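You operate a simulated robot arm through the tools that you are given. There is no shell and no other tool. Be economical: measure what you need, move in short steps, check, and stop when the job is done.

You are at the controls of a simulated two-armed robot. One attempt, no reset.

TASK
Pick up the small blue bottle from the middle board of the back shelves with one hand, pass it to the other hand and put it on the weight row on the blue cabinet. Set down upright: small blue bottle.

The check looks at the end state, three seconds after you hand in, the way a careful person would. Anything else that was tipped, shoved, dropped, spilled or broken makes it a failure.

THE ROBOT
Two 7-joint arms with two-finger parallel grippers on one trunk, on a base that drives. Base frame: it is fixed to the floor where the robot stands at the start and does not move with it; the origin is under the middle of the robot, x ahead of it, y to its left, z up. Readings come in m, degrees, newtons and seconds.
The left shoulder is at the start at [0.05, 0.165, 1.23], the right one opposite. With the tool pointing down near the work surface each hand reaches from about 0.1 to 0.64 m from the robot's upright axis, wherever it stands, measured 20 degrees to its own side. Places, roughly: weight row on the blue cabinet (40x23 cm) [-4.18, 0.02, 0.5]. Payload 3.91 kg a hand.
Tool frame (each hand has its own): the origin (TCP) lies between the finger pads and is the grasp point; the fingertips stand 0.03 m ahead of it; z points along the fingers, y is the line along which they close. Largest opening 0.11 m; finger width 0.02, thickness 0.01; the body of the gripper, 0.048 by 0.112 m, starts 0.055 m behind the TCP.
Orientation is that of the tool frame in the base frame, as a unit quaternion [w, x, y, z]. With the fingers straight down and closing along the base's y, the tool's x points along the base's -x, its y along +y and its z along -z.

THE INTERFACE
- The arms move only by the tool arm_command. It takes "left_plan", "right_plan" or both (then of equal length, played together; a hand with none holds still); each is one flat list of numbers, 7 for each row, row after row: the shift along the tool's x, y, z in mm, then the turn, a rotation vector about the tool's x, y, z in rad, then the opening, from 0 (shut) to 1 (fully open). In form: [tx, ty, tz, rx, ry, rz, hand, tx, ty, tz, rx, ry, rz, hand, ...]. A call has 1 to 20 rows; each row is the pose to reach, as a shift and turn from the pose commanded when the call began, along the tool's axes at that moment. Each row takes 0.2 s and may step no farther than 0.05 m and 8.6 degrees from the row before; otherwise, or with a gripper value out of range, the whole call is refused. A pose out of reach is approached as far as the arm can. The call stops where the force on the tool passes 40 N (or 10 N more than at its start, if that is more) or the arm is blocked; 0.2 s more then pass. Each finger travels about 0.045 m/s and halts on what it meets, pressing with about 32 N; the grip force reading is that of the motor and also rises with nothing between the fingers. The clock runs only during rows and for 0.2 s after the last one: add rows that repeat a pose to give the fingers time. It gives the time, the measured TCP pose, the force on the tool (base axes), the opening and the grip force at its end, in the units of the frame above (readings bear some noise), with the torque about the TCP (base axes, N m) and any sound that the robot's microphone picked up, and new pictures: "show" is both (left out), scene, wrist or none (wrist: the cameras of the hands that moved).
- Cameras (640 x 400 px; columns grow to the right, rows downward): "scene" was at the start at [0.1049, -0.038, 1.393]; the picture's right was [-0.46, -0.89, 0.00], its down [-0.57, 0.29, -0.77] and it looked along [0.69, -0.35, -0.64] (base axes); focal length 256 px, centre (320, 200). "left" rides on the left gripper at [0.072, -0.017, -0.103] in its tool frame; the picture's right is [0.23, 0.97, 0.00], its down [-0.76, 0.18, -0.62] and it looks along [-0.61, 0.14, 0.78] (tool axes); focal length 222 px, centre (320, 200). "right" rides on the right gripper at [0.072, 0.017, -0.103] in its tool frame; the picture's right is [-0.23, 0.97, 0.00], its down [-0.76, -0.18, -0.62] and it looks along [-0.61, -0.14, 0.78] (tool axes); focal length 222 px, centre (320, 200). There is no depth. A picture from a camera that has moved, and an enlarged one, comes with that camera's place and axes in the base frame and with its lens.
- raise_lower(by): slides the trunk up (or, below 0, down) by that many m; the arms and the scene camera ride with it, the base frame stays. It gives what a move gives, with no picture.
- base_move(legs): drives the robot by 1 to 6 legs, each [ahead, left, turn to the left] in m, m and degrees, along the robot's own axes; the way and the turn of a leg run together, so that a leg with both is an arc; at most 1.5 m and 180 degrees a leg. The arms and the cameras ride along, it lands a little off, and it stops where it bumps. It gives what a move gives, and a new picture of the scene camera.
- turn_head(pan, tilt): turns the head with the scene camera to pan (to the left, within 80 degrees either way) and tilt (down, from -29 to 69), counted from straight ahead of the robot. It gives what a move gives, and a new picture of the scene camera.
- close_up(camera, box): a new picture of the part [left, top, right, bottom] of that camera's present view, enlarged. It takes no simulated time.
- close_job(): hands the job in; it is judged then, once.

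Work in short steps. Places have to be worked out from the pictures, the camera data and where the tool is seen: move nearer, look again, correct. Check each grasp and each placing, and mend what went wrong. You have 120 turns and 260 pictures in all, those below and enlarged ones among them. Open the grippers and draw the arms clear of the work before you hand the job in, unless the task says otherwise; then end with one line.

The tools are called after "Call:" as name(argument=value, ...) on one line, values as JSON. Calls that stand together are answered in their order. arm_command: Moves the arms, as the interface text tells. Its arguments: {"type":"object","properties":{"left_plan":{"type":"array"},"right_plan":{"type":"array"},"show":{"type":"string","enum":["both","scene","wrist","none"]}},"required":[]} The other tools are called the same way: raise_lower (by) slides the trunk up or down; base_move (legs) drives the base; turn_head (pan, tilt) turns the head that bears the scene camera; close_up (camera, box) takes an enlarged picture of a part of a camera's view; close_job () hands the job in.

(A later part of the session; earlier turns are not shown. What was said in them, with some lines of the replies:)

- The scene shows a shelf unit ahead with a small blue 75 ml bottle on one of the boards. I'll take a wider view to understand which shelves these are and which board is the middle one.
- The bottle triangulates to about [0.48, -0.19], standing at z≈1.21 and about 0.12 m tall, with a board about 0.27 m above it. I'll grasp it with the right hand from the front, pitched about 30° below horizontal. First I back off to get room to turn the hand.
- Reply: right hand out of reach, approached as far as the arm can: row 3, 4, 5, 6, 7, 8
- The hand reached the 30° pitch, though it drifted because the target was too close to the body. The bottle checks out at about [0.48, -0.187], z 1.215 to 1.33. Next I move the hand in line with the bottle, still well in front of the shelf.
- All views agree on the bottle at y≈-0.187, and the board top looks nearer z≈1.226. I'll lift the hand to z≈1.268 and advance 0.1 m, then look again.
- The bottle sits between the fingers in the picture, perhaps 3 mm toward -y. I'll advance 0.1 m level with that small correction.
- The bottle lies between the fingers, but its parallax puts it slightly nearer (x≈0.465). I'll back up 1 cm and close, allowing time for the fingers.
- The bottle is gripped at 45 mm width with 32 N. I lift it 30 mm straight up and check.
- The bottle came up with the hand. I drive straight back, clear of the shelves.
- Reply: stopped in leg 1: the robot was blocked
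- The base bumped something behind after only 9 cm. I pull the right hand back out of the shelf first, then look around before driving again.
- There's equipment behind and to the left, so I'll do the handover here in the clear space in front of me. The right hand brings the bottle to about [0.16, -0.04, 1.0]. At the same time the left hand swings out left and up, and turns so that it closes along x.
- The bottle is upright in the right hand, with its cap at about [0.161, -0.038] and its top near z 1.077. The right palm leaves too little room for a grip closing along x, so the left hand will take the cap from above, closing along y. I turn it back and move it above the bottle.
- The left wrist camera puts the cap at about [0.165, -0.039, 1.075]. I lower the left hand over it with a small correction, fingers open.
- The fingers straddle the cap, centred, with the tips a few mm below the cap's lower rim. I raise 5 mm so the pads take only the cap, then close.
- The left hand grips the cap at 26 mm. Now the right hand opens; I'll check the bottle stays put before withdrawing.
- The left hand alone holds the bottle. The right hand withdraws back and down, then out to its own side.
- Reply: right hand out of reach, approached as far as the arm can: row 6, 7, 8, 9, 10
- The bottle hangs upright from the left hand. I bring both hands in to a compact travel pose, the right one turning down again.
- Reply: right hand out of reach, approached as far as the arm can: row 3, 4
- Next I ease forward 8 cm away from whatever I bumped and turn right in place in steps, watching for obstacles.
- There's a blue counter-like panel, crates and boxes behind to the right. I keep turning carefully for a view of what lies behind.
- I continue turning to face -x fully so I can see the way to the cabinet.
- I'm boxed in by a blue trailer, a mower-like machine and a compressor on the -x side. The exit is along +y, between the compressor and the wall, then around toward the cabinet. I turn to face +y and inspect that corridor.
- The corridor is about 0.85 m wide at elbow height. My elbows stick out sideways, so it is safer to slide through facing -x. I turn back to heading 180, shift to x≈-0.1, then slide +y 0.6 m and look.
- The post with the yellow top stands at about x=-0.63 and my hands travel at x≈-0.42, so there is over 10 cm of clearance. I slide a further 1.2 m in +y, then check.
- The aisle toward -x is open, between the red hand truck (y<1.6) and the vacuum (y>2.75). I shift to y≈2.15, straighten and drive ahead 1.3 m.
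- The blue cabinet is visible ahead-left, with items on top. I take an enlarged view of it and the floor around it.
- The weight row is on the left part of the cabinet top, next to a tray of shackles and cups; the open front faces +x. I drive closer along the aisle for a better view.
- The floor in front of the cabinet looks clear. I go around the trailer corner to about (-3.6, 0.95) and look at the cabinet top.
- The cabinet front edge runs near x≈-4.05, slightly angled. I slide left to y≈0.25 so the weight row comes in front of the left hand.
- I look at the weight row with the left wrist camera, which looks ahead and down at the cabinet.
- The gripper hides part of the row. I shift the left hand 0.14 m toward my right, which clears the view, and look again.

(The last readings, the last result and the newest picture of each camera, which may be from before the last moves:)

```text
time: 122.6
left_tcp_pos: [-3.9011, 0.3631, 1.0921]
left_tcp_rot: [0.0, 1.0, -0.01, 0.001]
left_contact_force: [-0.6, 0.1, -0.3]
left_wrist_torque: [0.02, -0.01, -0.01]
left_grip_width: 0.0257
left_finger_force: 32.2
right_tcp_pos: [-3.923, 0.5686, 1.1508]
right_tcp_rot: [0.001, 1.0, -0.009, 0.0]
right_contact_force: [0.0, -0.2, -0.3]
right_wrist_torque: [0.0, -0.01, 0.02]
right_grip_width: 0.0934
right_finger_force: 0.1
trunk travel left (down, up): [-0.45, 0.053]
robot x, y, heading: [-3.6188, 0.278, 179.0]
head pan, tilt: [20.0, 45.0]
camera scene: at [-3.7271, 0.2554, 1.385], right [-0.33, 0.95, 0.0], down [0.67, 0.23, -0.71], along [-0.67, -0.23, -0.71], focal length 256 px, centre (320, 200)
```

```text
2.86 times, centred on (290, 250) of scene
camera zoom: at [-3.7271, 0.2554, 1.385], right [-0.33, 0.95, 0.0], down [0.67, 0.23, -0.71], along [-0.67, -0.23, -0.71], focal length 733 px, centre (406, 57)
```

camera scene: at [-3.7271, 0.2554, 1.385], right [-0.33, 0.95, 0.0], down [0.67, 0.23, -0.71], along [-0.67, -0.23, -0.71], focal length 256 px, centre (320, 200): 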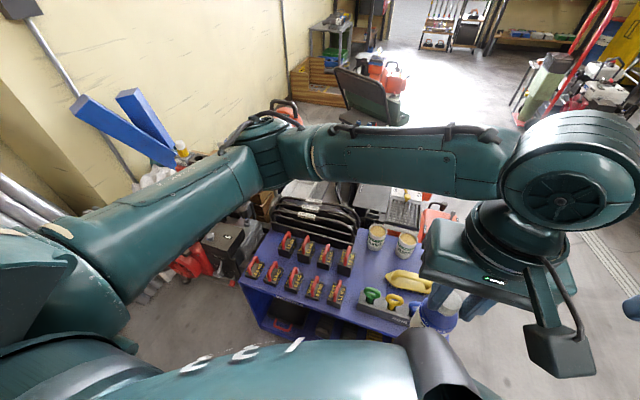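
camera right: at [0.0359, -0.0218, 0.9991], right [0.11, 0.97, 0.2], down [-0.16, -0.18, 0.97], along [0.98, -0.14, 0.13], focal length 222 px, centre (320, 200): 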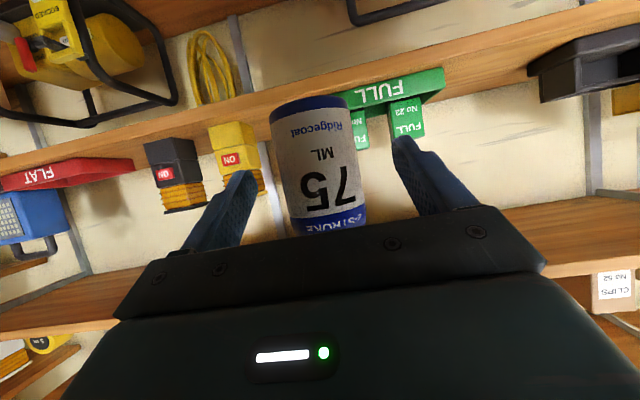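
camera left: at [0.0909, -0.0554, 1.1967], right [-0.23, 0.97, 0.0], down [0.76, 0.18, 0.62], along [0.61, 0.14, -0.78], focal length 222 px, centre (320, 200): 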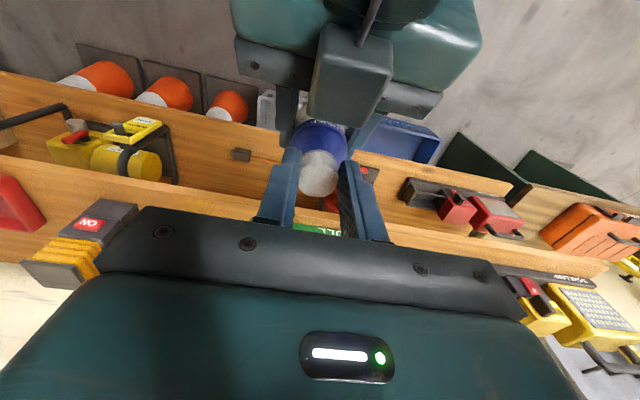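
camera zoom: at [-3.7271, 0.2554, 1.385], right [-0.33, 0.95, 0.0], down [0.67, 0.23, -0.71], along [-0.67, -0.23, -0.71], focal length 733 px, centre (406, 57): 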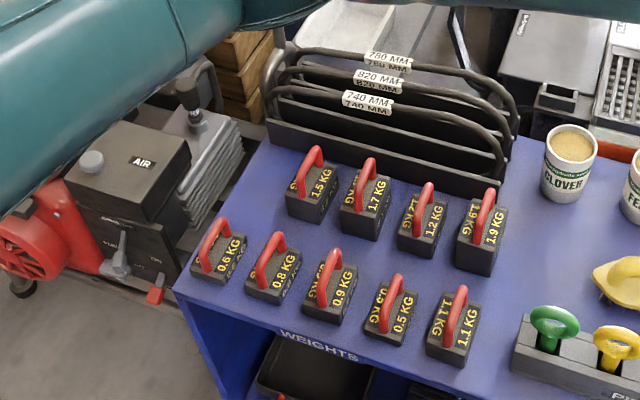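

There is a free spot on the weight row's left end, behind the 0.6 kg and left of the 1.5 kg weight. I place it at about [-4.205, -0.135], with roughly 2 cm or more clear on each side. I bring the base left 0.25 m to get it in reach and lower the trunk.

Call:
base_move(legs=[[0.03, 0.26, 1.0]])

Call:
raise_lower(by=-0.25)

Call:
turn_head(pan=15, tilt=45)

```text
time: 125.5
left_tcp_pos: [-3.9345, 0.0959, 1.0916]
left_tcp_rot: [0.0, 1.0, -0.001, 0.001]
left_contact_force: [0.9, 0.7, 0.0]
left_wrist_torque: [-0.01, -0.04, -0.02]
left_grip_width: 0.026
left_finger_force: 32.5
right_tcp_pos: [-3.9612, 0.3021, 1.1514]
right_tcp_rot: [0.0, 1.0, 0.001, -0.001]
right_contact_force: [0.2, 0.2, -0.4]
right_wrist_torque: [0.04, -0.01, -0.03]
right_grip_width: 0.0934
right_finger_force: 0.2
trunk travel left (down, up): [-0.45, 0.053]
robot x, y, heading: [-3.6501, 0.0183, -179.7]
head pan, tilt: [20.0, 45.0]
camera scene: at [-3.7583, -0.007, 1.385], right [-0.34, 0.94, 0.0], down [0.66, 0.24, -0.71], along [-0.66, -0.24, -0.71], focal length 256 px, centre (320, 200)
```

scene: 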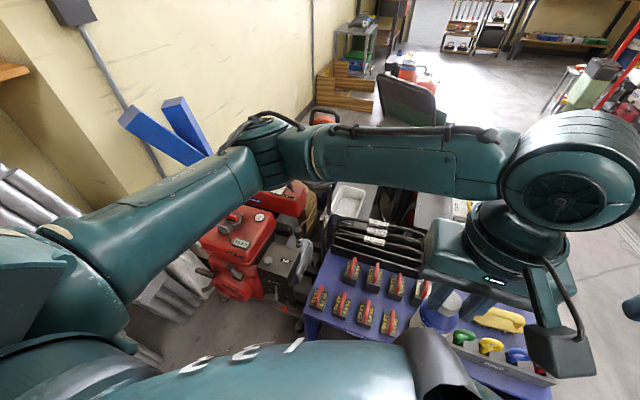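

```text
time: 128.1
left_tcp_pos: [-3.934, 0.0965, 0.8427]
left_tcp_rot: [-0.001, 1.0, 0.001, 0.0]
left_contact_force: [0.1, 0.3, 0.2]
left_wrist_torque: [0.0, 0.0, 0.02]
left_grip_width: 0.0257
left_finger_force: 32.3
right_tcp_pos: [-3.9618, 0.3014, 0.9012]
right_tcp_rot: [0.0, 1.0, 0.001, 0.001]
right_contact_force: [1.0, 0.0, -0.1]
right_wrist_torque: [0.01, 0.0, -0.03]
right_grip_width: 0.0935
right_finger_force: 0.1
trunk travel left (down, up): [-0.2, 0.303]
robot x, y, heading: [-3.6505, 0.0236, -179.9]
head pan, tilt: [20.0, 45.0]
```

```text
time: 128.7
left_tcp_pos: [-3.9346, 0.0971, 0.8424]
left_tcp_rot: [0.0, 1.0, 0.0, 0.001]
left_contact_force: [0.1, 0.2, -0.7]
left_wrist_torque: [-0.02, 0.0, 0.04]
left_grip_width: 0.0257
left_finger_force: 32.5
right_tcp_pos: [-3.9608, 0.3011, 0.9018]
right_tcp_rot: [0.0, 1.0, 0.001, 0.0]
right_contact_force: [-0.9, -0.3, -0.1]
right_wrist_torque: [-0.01, 0.01, 0.02]
right_grip_width: 0.0933
right_finger_force: 0.2
trunk travel left (down, up): [-0.2, 0.303]
robot x, y, heading: [-3.6492, 0.0172, -179.7]
head pan, tilt: [15.0, 45.0]
camera scene: at [-3.7605, 0.0, 1.135], right [-0.26, 0.97, 0.0], down [0.68, 0.18, -0.71], along [-0.68, -0.18, -0.71], focal length 256 px, centre (320, 200)
```

scene: 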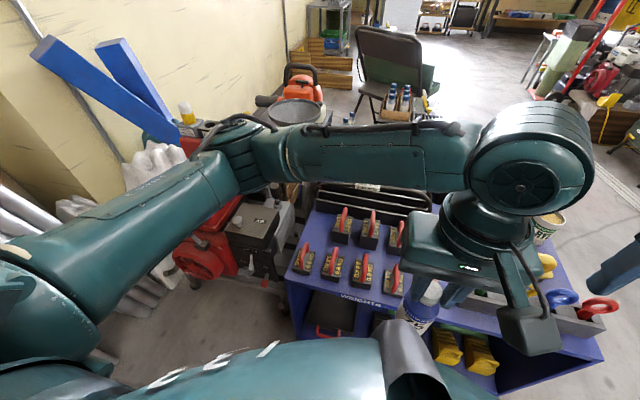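

I refine the spot and the surface height with an enlarged view from the new position.

Call:
close_up(camera="scene", box=[270, 170, 430, 310])

```text
2.86 times, centred on (350, 240) of scene
camera zoom: at [-3.7605, 0.0, 1.135], right [-0.26, 0.97, 0.0], down [0.68, 0.18, -0.71], along [-0.68, -0.18, -0.71], focal length 733 px, centre (234, 86)
```

zoom: 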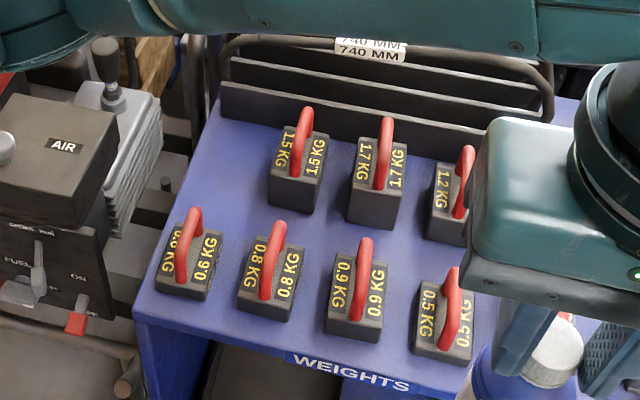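

Both views agree: the top is at z≈0.5 and the free patch spans x -4.31 to -4.14, y -0.178 to -0.081. I move the bottle above [-4.212, -0.13].

Call:
arm_command(left_plan=[-28, 23, 0, 0, 0, 0, 0.05, -56, 45, 0, 0, 0, 0, 0.05, -83, 68, 0, 0, 0, 0, 0.05, -111, 91, 0, 0, 0, 0, 0.05, -139, 114, 0, 0, 0, 0, 0.05, -167, 136, 0, 0, 0, 0, 0.05, -195, 159, 0, 0, 0, 0, 0.05, -222, 182, 0, 0, 0, 0, 0.05, -250, 204, 0, 0, 0, 0, 0.05, -278, 227, 0, 0, 0, 0, 0.05])

```text
time: 130.9
left_tcp_pos: [-4.2095, -0.1319, 0.8418]
left_tcp_rot: [0.0, 1.0, 0.0, 0.001]
left_contact_force: [-0.2, 0.8, 0.5]
left_wrist_torque: [-0.02, -0.02, 0.01]
left_grip_width: 0.0259
left_finger_force: 31.8
right_tcp_pos: [-3.9603, 0.3015, 0.9012]
right_tcp_rot: [0.0, 1.0, 0.001, 0.0]
right_contact_force: [0.7, -0.4, -0.1]
right_wrist_torque: [-0.01, 0.0, 0.0]
right_grip_width: 0.0936
right_finger_force: 0.1
trunk travel left (down, up): [-0.2, 0.303]
robot x, y, heading: [-3.6522, 0.02, -179.9]
head pan, tilt: [15.0, 45.0]
camera scene: at [-3.7605, 0.0, 1.135], right [-0.26, 0.97, 0.0], down [0.68, 0.18, -0.71], along [-0.68, -0.18, -0.71], focal length 256 px, centre (320, 200)
camera left: at [-4.1395, -0.115, 0.9466], right [0.23, -0.97, 0.0], down [-0.76, -0.18, 0.62], along [-0.6, -0.14, -0.78], focal length 222 px, centre (320, 200)
```

scene: 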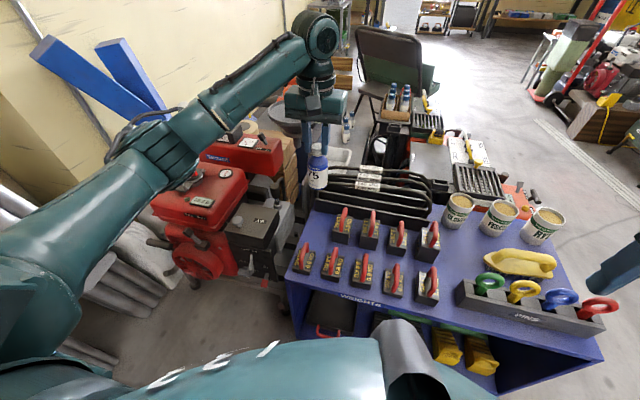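
left: 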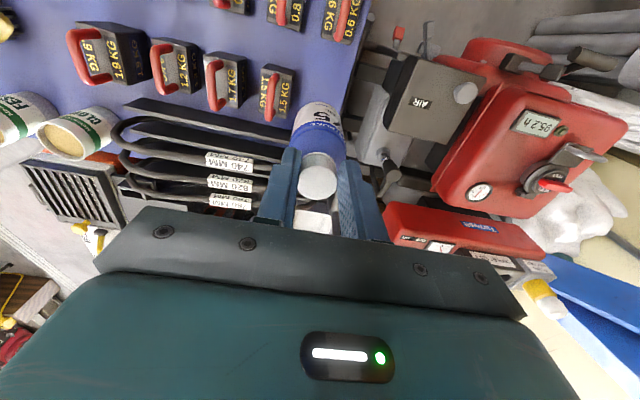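

The bottle is above the free patch. I lower 0.17 m straight down and check before the final approach.

Call:
arm_command(left_plan=[0, 0, 30, 0, 0, 0, 0.05, 0, 0, 60, 0, 0, 0, 0.05, 0, 0, 90, 0, 0, 0, 0.05, 0, 0, 120, 0, 0, 0, 0.05, 0, 0, 150, 0, 0, 0, 0.05, 0, 0, 170, 0, 0, 0, 0.05])

Call:
close_up(camera="scene", box=[250, 140, 410, 280])

```text
time: 132.3
left_tcp_pos: [-4.2127, -0.1292, 0.6712]
left_tcp_rot: [-0.001, 1.0, 0.0, 0.001]
left_contact_force: [0.1, -0.8, 0.2]
left_wrist_torque: [0.03, -0.02, -0.03]
left_grip_width: 0.0263
left_finger_force: 32.2
right_tcp_pos: [-3.9612, 0.3025, 0.9004]
right_tcp_rot: [0.0, 1.0, 0.001, 0.0]
right_contact_force: [-0.2, -0.6, -0.4]
right_wrist_torque: [0.0, 0.01, 0.01]
right_grip_width: 0.0936
right_finger_force: 0.0
trunk travel left (down, up): [-0.2, 0.303]
robot x, y, heading: [-3.6546, 0.021, -180.0]
head pan, tilt: [15.0, 45.0]
camera scene: at [-3.7605, 0.0, 1.135], right [-0.26, 0.97, 0.0], down [0.68, 0.18, -0.71], along [-0.68, -0.18, -0.71], focal length 256 px, centre (320, 200)
camera left: at [-4.1413, -0.114, 0.7756], right [0.23, -0.97, 0.0], down [-0.76, -0.18, 0.62], along [-0.61, -0.14, -0.78], focal length 222 px, centre (320, 200)
```

scene: 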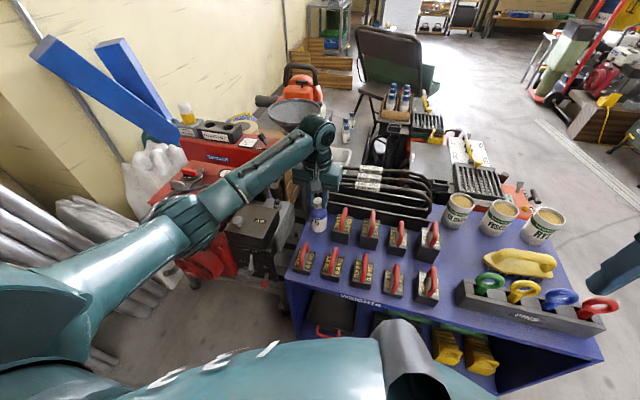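
left: 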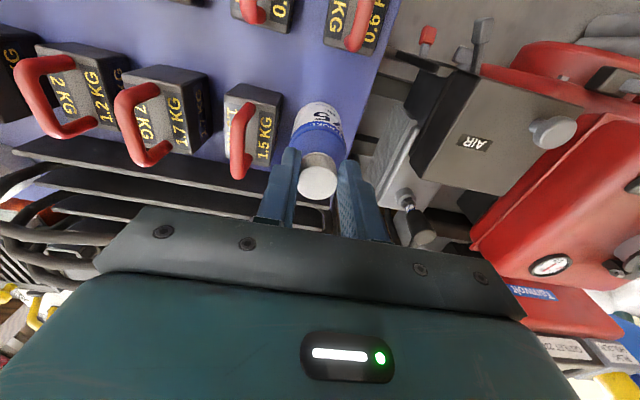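

```text
2.86 times, centred on (330, 210) of scene
camera zoom: at [-3.7605, 0.0, 1.135], right [-0.26, 0.97, 0.0], down [0.68, 0.18, -0.71], along [-0.68, -0.18, -0.71], focal length 733 px, centre (291, 171)
```

zoom: 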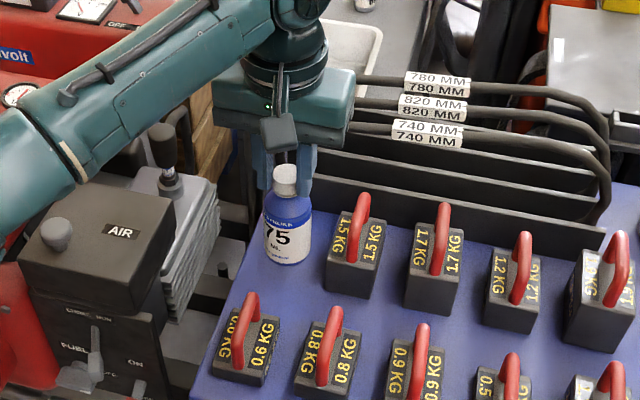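

The bottle hangs about 57 mm above the surface, clear of the 1.5 kg weight and the cabinet edge, and the arm is clear of the red machine. I lower 50 mm and check.

Call:
arm_command(left_plan=[0, 0, 20, 0, 0, 0, 0.05, 0, 0, 38, 0, 0, 0, 0.05, 0, 0, 45, 0, 0, 0, 0.05, 0, 0, 50, 0, 0, 0, 0.05], show="wrist")

Call:
close_up(camera="scene", box=[270, 170, 370, 250])

```text
time: 133.3
left_tcp_pos: [-4.2119, -0.1292, 0.6288]
left_tcp_rot: [-0.001, 1.0, 0.0, -0.005]
left_contact_force: [5.2, -3.4, 33.9]
left_wrist_torque: [-0.01, 0.14, 0.01]
left_grip_width: 0.0268
left_finger_force: 32.2
right_tcp_pos: [-3.958, 0.3022, 0.9023]
right_tcp_rot: [0.0, 1.0, 0.001, -0.002]
right_contact_force: [0.9, -0.4, -0.2]
right_wrist_torque: [-0.02, -0.02, -0.02]
right_grip_width: 0.0935
right_finger_force: 0.1
trunk travel left (down, up): [-0.2, 0.303]
robot x, y, heading: [-3.6507, 0.0224, -179.5]
head pan, tilt: [15.0, 45.0]
camera left: at [-4.1394, -0.1143, 0.7317], right [0.23, -0.97, 0.0], down [-0.75, -0.18, 0.63], along [-0.62, -0.14, -0.78], focal length 222 px, centre (320, 200)
```

left: 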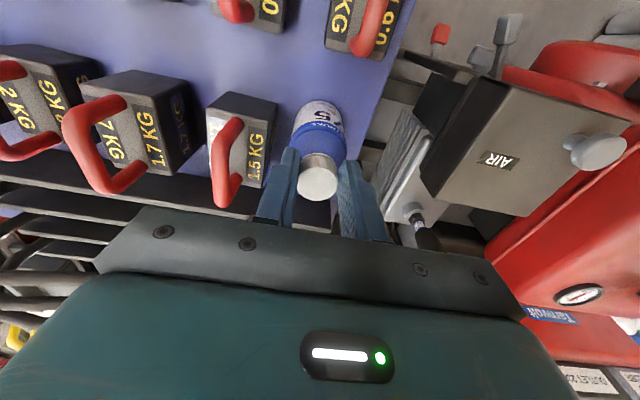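

```text
5.00 times, centred on (320, 210) of scene
camera zoom: at [-3.7573, 0.0006, 1.1361], right [-0.26, 0.97, 0.0], down [0.68, 0.18, -0.71], along [-0.69, -0.19, -0.7], focal length 1282 px, centre (320, 150)
```

zoom: 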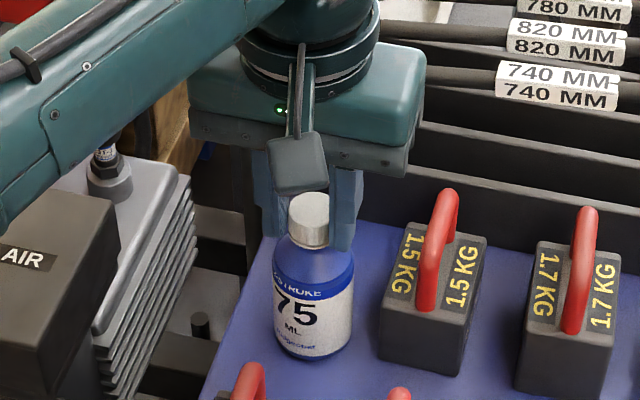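

There's a 34 N upward force at TCP z 0.629, which matches the bottle touching down (bottom about 0.12 below TCP). I relieve the pressure by 3 mm and check whether the force drops.

Call:
arm_command(left_plan=[0, 0, -2, 0, 0, 0, 0.05, 0, 0, -2, 0, 0, 0, 0.05], show="none")

Call:
close_up(camera="scene", box=[290, 185, 350, 235])

```text
time: 133.9
left_tcp_pos: [-4.2121, -0.1301, 0.6281]
left_tcp_rot: [0.0, 1.0, 0.0, -0.003]
left_contact_force: [-2.5, -1.7, 27.4]
left_wrist_torque: [-0.05, 0.92, -0.02]
left_grip_width: 0.0259
left_finger_force: 32.0
right_tcp_pos: [-3.9593, 0.3028, 0.9008]
right_tcp_rot: [0.001, 1.0, 0.001, -0.002]
right_contact_force: [0.7, -0.3, 0.0]
right_wrist_torque: [0.0, 0.0, -0.04]
right_grip_width: 0.0936
right_finger_force: 0.1
trunk travel left (down, up): [-0.2, 0.303]
robot x, y, heading: [-3.6487, 0.0209, -180.1]
head pan, tilt: [15.0, 45.0]
```

```text
8.00 times, centred on (320, 210) of scene
camera zoom: at [-3.7585, 0.0006, 1.1353], right [-0.26, 0.97, 0.0], down [0.68, 0.18, -0.71], along [-0.68, -0.18, -0.71], focal length 2052 px, centre (320, 120)
```

zoom: 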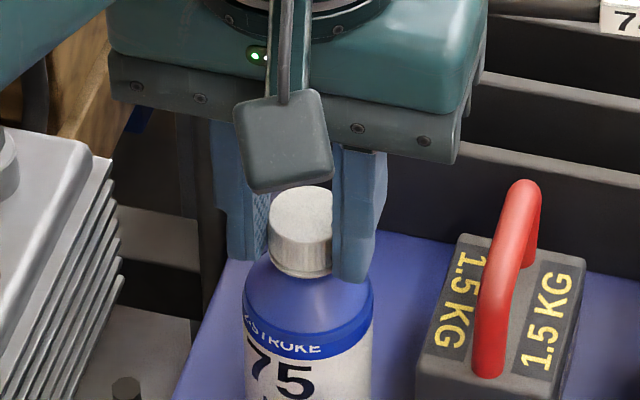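

The force is still 27 N with some torque, so I'm still pressing. I raise another 3 mm in small steps.

Call:
arm_command(left_plan=[0, 0, -1.5, 0, 0, 0, 0.05, 0, 0, -3, 0, 0, 0, 0.05, 0, 0, -3, 0, 0, 0, 0.05], show="none")

Call:
close_up(camera="scene", box=[280, 180, 360, 250])

```text
time: 134.7
left_tcp_pos: [-4.2119, -0.1301, 0.6274]
left_tcp_rot: [0.0, 1.0, 0.0, 0.0]
left_contact_force: [-5.6, 0.6, 13.7]
left_wrist_torque: [0.07, 1.04, 0.01]
left_grip_width: 0.0258
left_finger_force: 31.9
right_tcp_pos: [-3.9595, 0.3031, 0.9009]
right_tcp_rot: [0.0, 1.0, 0.0, 0.0]
right_contact_force: [-0.4, 0.1, 0.3]
right_wrist_torque: [0.03, 0.01, 0.01]
right_grip_width: 0.0935
right_finger_force: 0.0
trunk travel left (down, up): [-0.2, 0.303]
robot x, y, heading: [-3.6519, 0.0201, -180.0]
head pan, tilt: [15.0, 45.0]
```

```text
5.71 times, centred on (320, 215) of scene
camera zoom: at [-3.7595, 0.0004, 1.1351], right [-0.26, 0.97, 0.0], down [0.68, 0.18, -0.71], along [-0.68, -0.18, -0.71], focal length 1465 px, centre (320, 114)
```

zoom: 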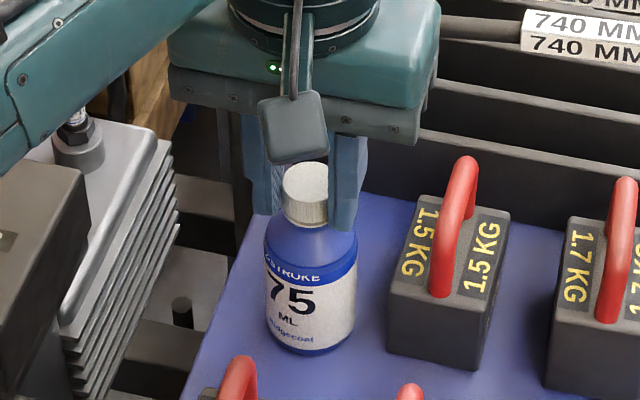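

The force is falling (14 N) but a torque remains, suggesting the far bottom edge is bearing. I raise another 2 mm and look from the right wrist camera for any tilt.

Call:
arm_command(left_plan=[0, 0, -1, 0, 0, 0, 0.05, 0, 0, -2, 0, 0, 0, 0.05, 0, 0, -2, 0, 0, 0, 0.05], show="none")

Call:
close_up(camera="right", box=[0, 0, 640, 400])

```text
time: 135.5
left_tcp_pos: [-4.2101, -0.1299, 0.6275]
left_tcp_rot: [0.001, 1.0, 0.0, 0.002]
left_contact_force: [-1.9, 0.0, 6.3]
left_wrist_torque: [0.14, 0.37, -0.06]
left_grip_width: 0.0258
left_finger_force: 32.4
right_tcp_pos: [-3.9608, 0.3029, 0.9013]
right_tcp_rot: [0.0, 1.0, 0.001, 0.0]
right_contact_force: [0.3, 0.6, 0.8]
right_wrist_torque: [0.0, 0.01, 0.0]
right_grip_width: 0.0936
right_finger_force: 0.1
trunk travel left (down, up): [-0.2, 0.303]
robot x, y, heading: [-3.6513, 0.0221, -179.7]
head pan, tilt: [15.0, 45.0]
```

```text
1.00 times, centred on (320, 200) of right (not enlarged: the box is as wide or as high as the picture)
camera zoom: at [-3.8863, 0.2844, 1.0044], right [-0.23, -0.97, 0.0], down [-0.76, 0.18, 0.62], along [-0.61, 0.14, -0.78], focal length 222 px, centre (320, 200)
```

zoom: 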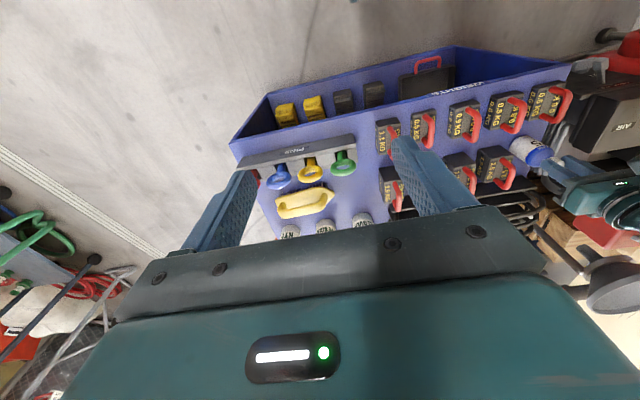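

Only 6 N remains, with the bottle resting on the surface. I ease 1 mm more and open the left fingers gradually.

Call:
arm_command(left_plan=[0, 0, -1, 0, 0, 0, 0.05, 0, 0, -1, 0, 0, 0, 0.22, 0, 0, -1, 0, 0, 0, 0.26, 0, 0, -1, 0, 0, 0, 0.32, 0, 0, -1, 0, 0, 0, 0.45, 0, 0, -1, 0, 0, 0, 0.45, 0, 0, -1, 0, 0, 0, 0.45], show="wrist")

Call:
close_up(camera="scene", box=[280, 180, 360, 250])

```text
time: 137.1
left_tcp_pos: [-4.2114, -0.13, 0.6285]
left_tcp_rot: [0.0, 1.0, 0.0, 0.001]
left_contact_force: [-0.1, -0.2, -0.2]
left_wrist_torque: [0.04, -0.03, -0.01]
left_grip_width: 0.0493
left_finger_force: 0.0
right_tcp_pos: [-3.9606, 0.3023, 0.9009]
right_tcp_rot: [0.001, 1.0, 0.001, 0.0]
right_contact_force: [-0.9, -0.1, 0.9]
right_wrist_torque: [-0.01, -0.01, -0.03]
right_grip_width: 0.0935
right_finger_force: 0.0
trunk travel left (down, up): [-0.2, 0.303]
robot x, y, heading: [-3.6562, 0.02, -180.1]
head pan, tilt: [15.0, 45.0]
camera left: at [-4.14, -0.1144, 0.7335], right [0.23, -0.97, 0.0], down [-0.76, -0.18, 0.62], along [-0.61, -0.14, -0.78], focal length 222 px, centre (320, 200)
```

left: 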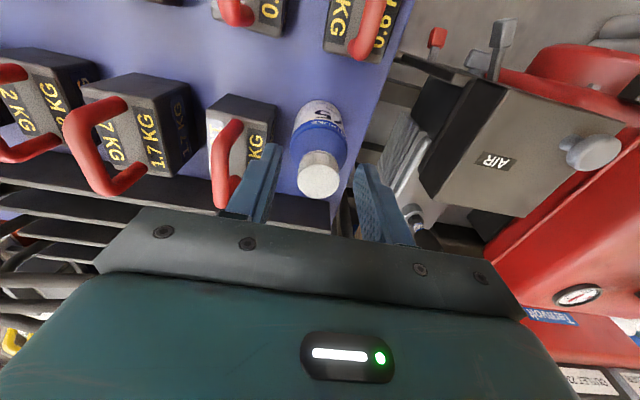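

```text
5.71 times, centred on (320, 215) of scene
camera zoom: at [-3.7604, 0.0, 1.135], right [-0.26, 0.97, 0.0], down [0.68, 0.18, -0.71], along [-0.68, -0.18, -0.71], focal length 1465 px, centre (320, 114)
```

zoom: 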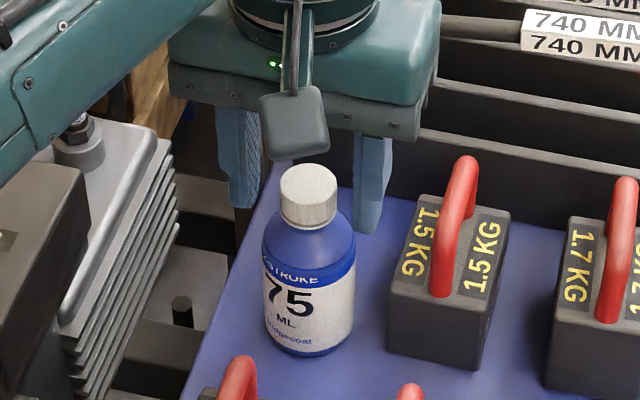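

The bottle stands upright and free. I raise the left hand straight up 0.2 m, then draw it back toward me.

Call:
arm_command(left_plan=[0, 0, -20, 0, 0, 0, 0.45, 0, 0, -50, 0, 0, 0, 0.45, 0, 0, -90, 0, 0, 0, 0.45, 0, 0, -130, 0, 0, 0, 0.45, 0, 0, -170, 0, 0, 0, 0.45, 0, 0, -210, 0, 0, 0, 0.45, 35, 0, -210, 0, 0, 0, 0.45, 75, -20, -210, 0, 0, 0, 0.5, 115, -40, -210, 0, 0, 0, 0.5, 155, -60, -210, 0, 0, 0, 0.5, 195, -80, -210, 0, 0, 0, 0.5, 235, -100, -210, 0, 0, 0, 0.5, 275, -120, -210, 0, 0, 0, 0.5], show="scene")

Call:
close_up(camera="scene", box=[250, 150, 450, 310])

```text
time: 139.9
left_tcp_pos: [-3.9366, -0.0102, 0.8401]
left_tcp_rot: [0.0, 1.0, 0.001, 0.001]
left_contact_force: [0.9, 0.0, -0.1]
left_wrist_torque: [0.01, 0.0, -0.03]
left_grip_width: 0.055
left_finger_force: 0.1
right_tcp_pos: [-3.9606, 0.3017, 0.9007]
right_tcp_rot: [0.0, 1.0, 0.001, 0.0]
right_contact_force: [0.1, 0.7, -0.8]
right_wrist_torque: [0.02, 0.01, -0.01]
right_grip_width: 0.0935
right_finger_force: 0.0
trunk travel left (down, up): [-0.2, 0.303]
robot x, y, heading: [-3.6542, 0.0205, -179.9]
head pan, tilt: [15.0, 45.0]
camera scene: at [-3.7604, 0.0001, 1.1351], right [-0.26, 0.97, 0.0], down [0.68, 0.18, -0.71], along [-0.68, -0.18, -0.71], focal length 256 px, centre (320, 200)
```

scene: 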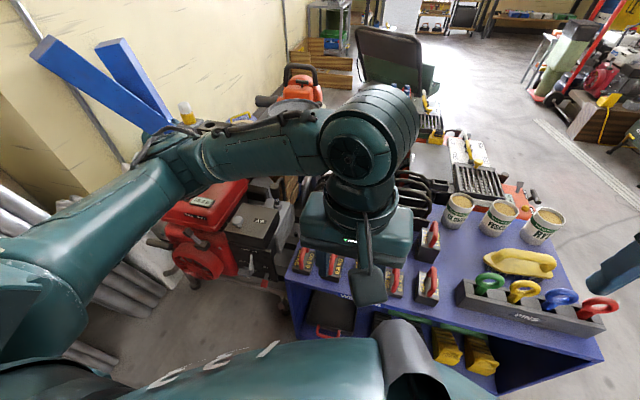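

```text
2.50 times, centred on (350, 230) of scene
camera zoom: at [-3.7604, 0.0001, 1.1351], right [-0.26, 0.97, 0.0], down [0.68, 0.18, -0.71], along [-0.68, -0.18, -0.71], focal length 641 px, centre (245, 125)
```

zoom: 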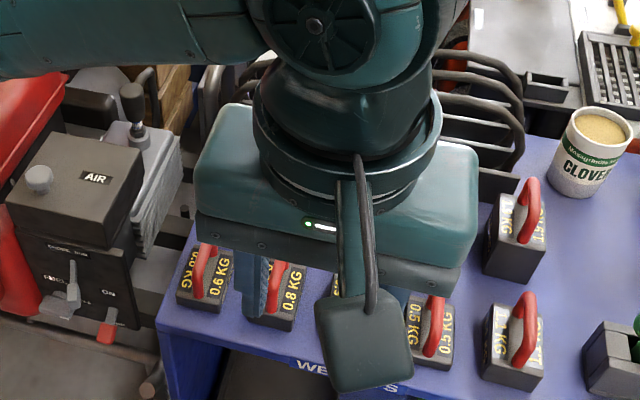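

The left hand is now in front of the view, so I raise the trunk and slide the base right to draw the arms clear. Then I'll confirm the final state.

Call:
raise_lower(by=0.25)

Call:
base_move(legs=[[-0.1, 0, 0], [0, -0.25, 0]])

Call:
arm_command(left_plan=[0, -40, 0, 0, 0, 0, 0.5, 0, -80, 0, 0, 0, 0, 0.5, 0, -110, 0, 0, 0, 0, 0.5], show="none")

Call:
turn_head(pan=20, tilt=45)

Call:
close_up(camera="scene", box=[180, 160, 440, 320])

```text
time: 142.5
left_tcp_pos: [-3.9375, -0.0096, 1.0904]
left_tcp_rot: [0.001, 1.0, 0.0, 0.001]
left_contact_force: [0.5, 0.3, 0.1]
left_wrist_torque: [0.0, -0.03, 0.0]
left_grip_width: 0.0548
left_finger_force: 0.0
right_tcp_pos: [-3.9609, 0.3021, 1.1498]
right_tcp_rot: [0.0, 1.0, 0.001, 0.0]
right_contact_force: [0.3, -0.3, 0.2]
right_wrist_torque: [-0.01, 0.01, -0.02]
right_grip_width: 0.0935
right_finger_force: 0.1
trunk travel left (down, up): [-0.45, 0.053]
robot x, y, heading: [-3.6534, 0.023, -179.7]
head pan, tilt: [15.0, 45.0]
```

```text
time: 146.0
left_tcp_pos: [-3.8402, 0.2384, 1.09]
left_tcp_rot: [-0.001, 1.0, 0.001, 0.0]
left_contact_force: [0.2, -0.5, -0.2]
left_wrist_torque: [0.02, -0.02, 0.01]
left_grip_width: 0.0551
left_finger_force: 0.0
right_tcp_pos: [-3.8632, 0.5519, 1.1508]
right_tcp_rot: [0.0, 1.0, 0.002, 0.0]
right_contact_force: [0.3, 0.1, 0.9]
right_wrist_torque: [-0.03, -0.03, 0.04]
right_grip_width: 0.0935
right_finger_force: 0.1
trunk travel left (down, up): [-0.45, 0.053]
robot x, y, heading: [-3.5554, 0.2712, -179.7]
head pan, tilt: [15.0, 45.0]
camera scene: at [-3.6628, 0.2502, 1.385], right [-0.26, 0.96, 0.0], down [0.68, 0.19, -0.71], along [-0.68, -0.19, -0.71], focal length 256 px, centre (320, 200)
```

scene: 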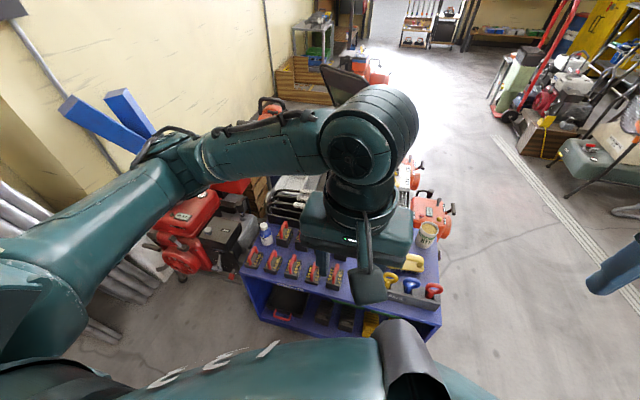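

```text
time: 146.8
left_tcp_pos: [-3.8409, 0.3508, 1.0898]
left_tcp_rot: [0.0, 1.0, 0.002, 0.001]
left_contact_force: [0.1, 1.3, 0.0]
left_wrist_torque: [-0.01, 0.01, -0.01]
left_grip_width: 0.0551
left_finger_force: 0.1
right_tcp_pos: [-3.8635, 0.5515, 1.1512]
right_tcp_rot: [0.001, 1.0, 0.003, 0.001]
right_contact_force: [-0.5, 0.2, -0.1]
right_wrist_torque: [-0.04, -0.03, 0.01]
right_grip_width: 0.0934
right_finger_force: 0.1
trunk travel left (down, up): [-0.45, 0.053]
robot x, y, heading: [-3.5519, 0.2703, -179.9]
head pan, tilt: [15.0, 45.0]
```

```text
time: 147.5
left_tcp_pos: [-3.8405, 0.3494, 1.0889]
left_tcp_rot: [0.001, 1.0, 0.002, 0.001]
left_contact_force: [-0.4, -0.4, 0.6]
left_wrist_torque: [-0.01, 0.01, 0.03]
left_grip_width: 0.0552
left_finger_force: 0.1
right_tcp_pos: [-3.8632, 0.5518, 1.1513]
right_tcp_rot: [0.001, 1.0, 0.003, 0.0]
right_contact_force: [1.0, 0.0, -0.8]
right_wrist_torque: [-0.03, -0.01, -0.01]
right_grip_width: 0.0937
right_finger_force: 0.1
trunk travel left (down, up): [-0.45, 0.053]
robot x, y, heading: [-3.5571, 0.2707, -179.9]
head pan, tilt: [20.0, 45.0]
camera scene: at [-3.6606, 0.2432, 1.385], right [-0.35, 0.94, 0.0], down [0.66, 0.25, -0.71], along [-0.66, -0.25, -0.71], focal length 256 px, centre (320, 200)
```

scene: 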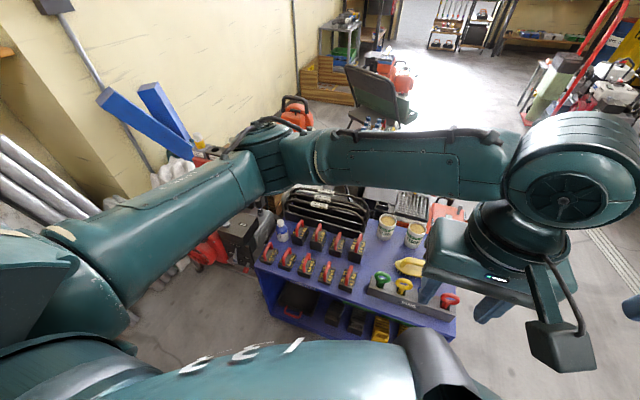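

```text
2.46 times, centred on (310, 240) of scene
camera zoom: at [-3.6606, 0.2432, 1.385], right [-0.35, 0.94, 0.0], down [0.66, 0.25, -0.71], along [-0.66, -0.25, -0.71], focal length 631 px, centre (345, 102)
```

zoom: 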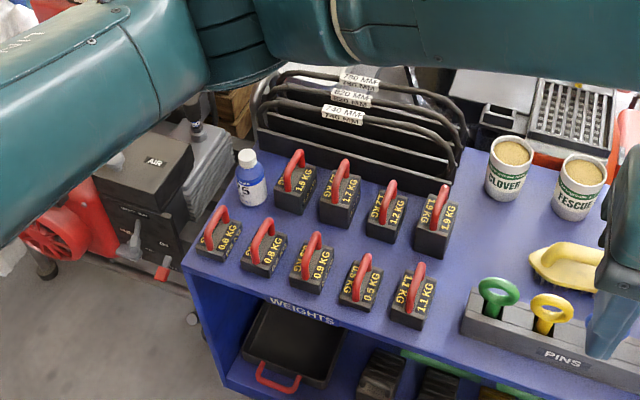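

The bottle stands upright at the end of the weight row, and all nine weights are where they were. Both hands are empty, open and clear, so I hand in.

Call:
close_job()

```text
The job is handed in.
```

The small blue bottle is standing upright at the left end of the weight row on the blue cabinet, picked up with the right hand and passed to the left. The robot bumped something behind it once near the shelves; I saw nothing knocked over afterwards, but I never got a clear look at what it touched.
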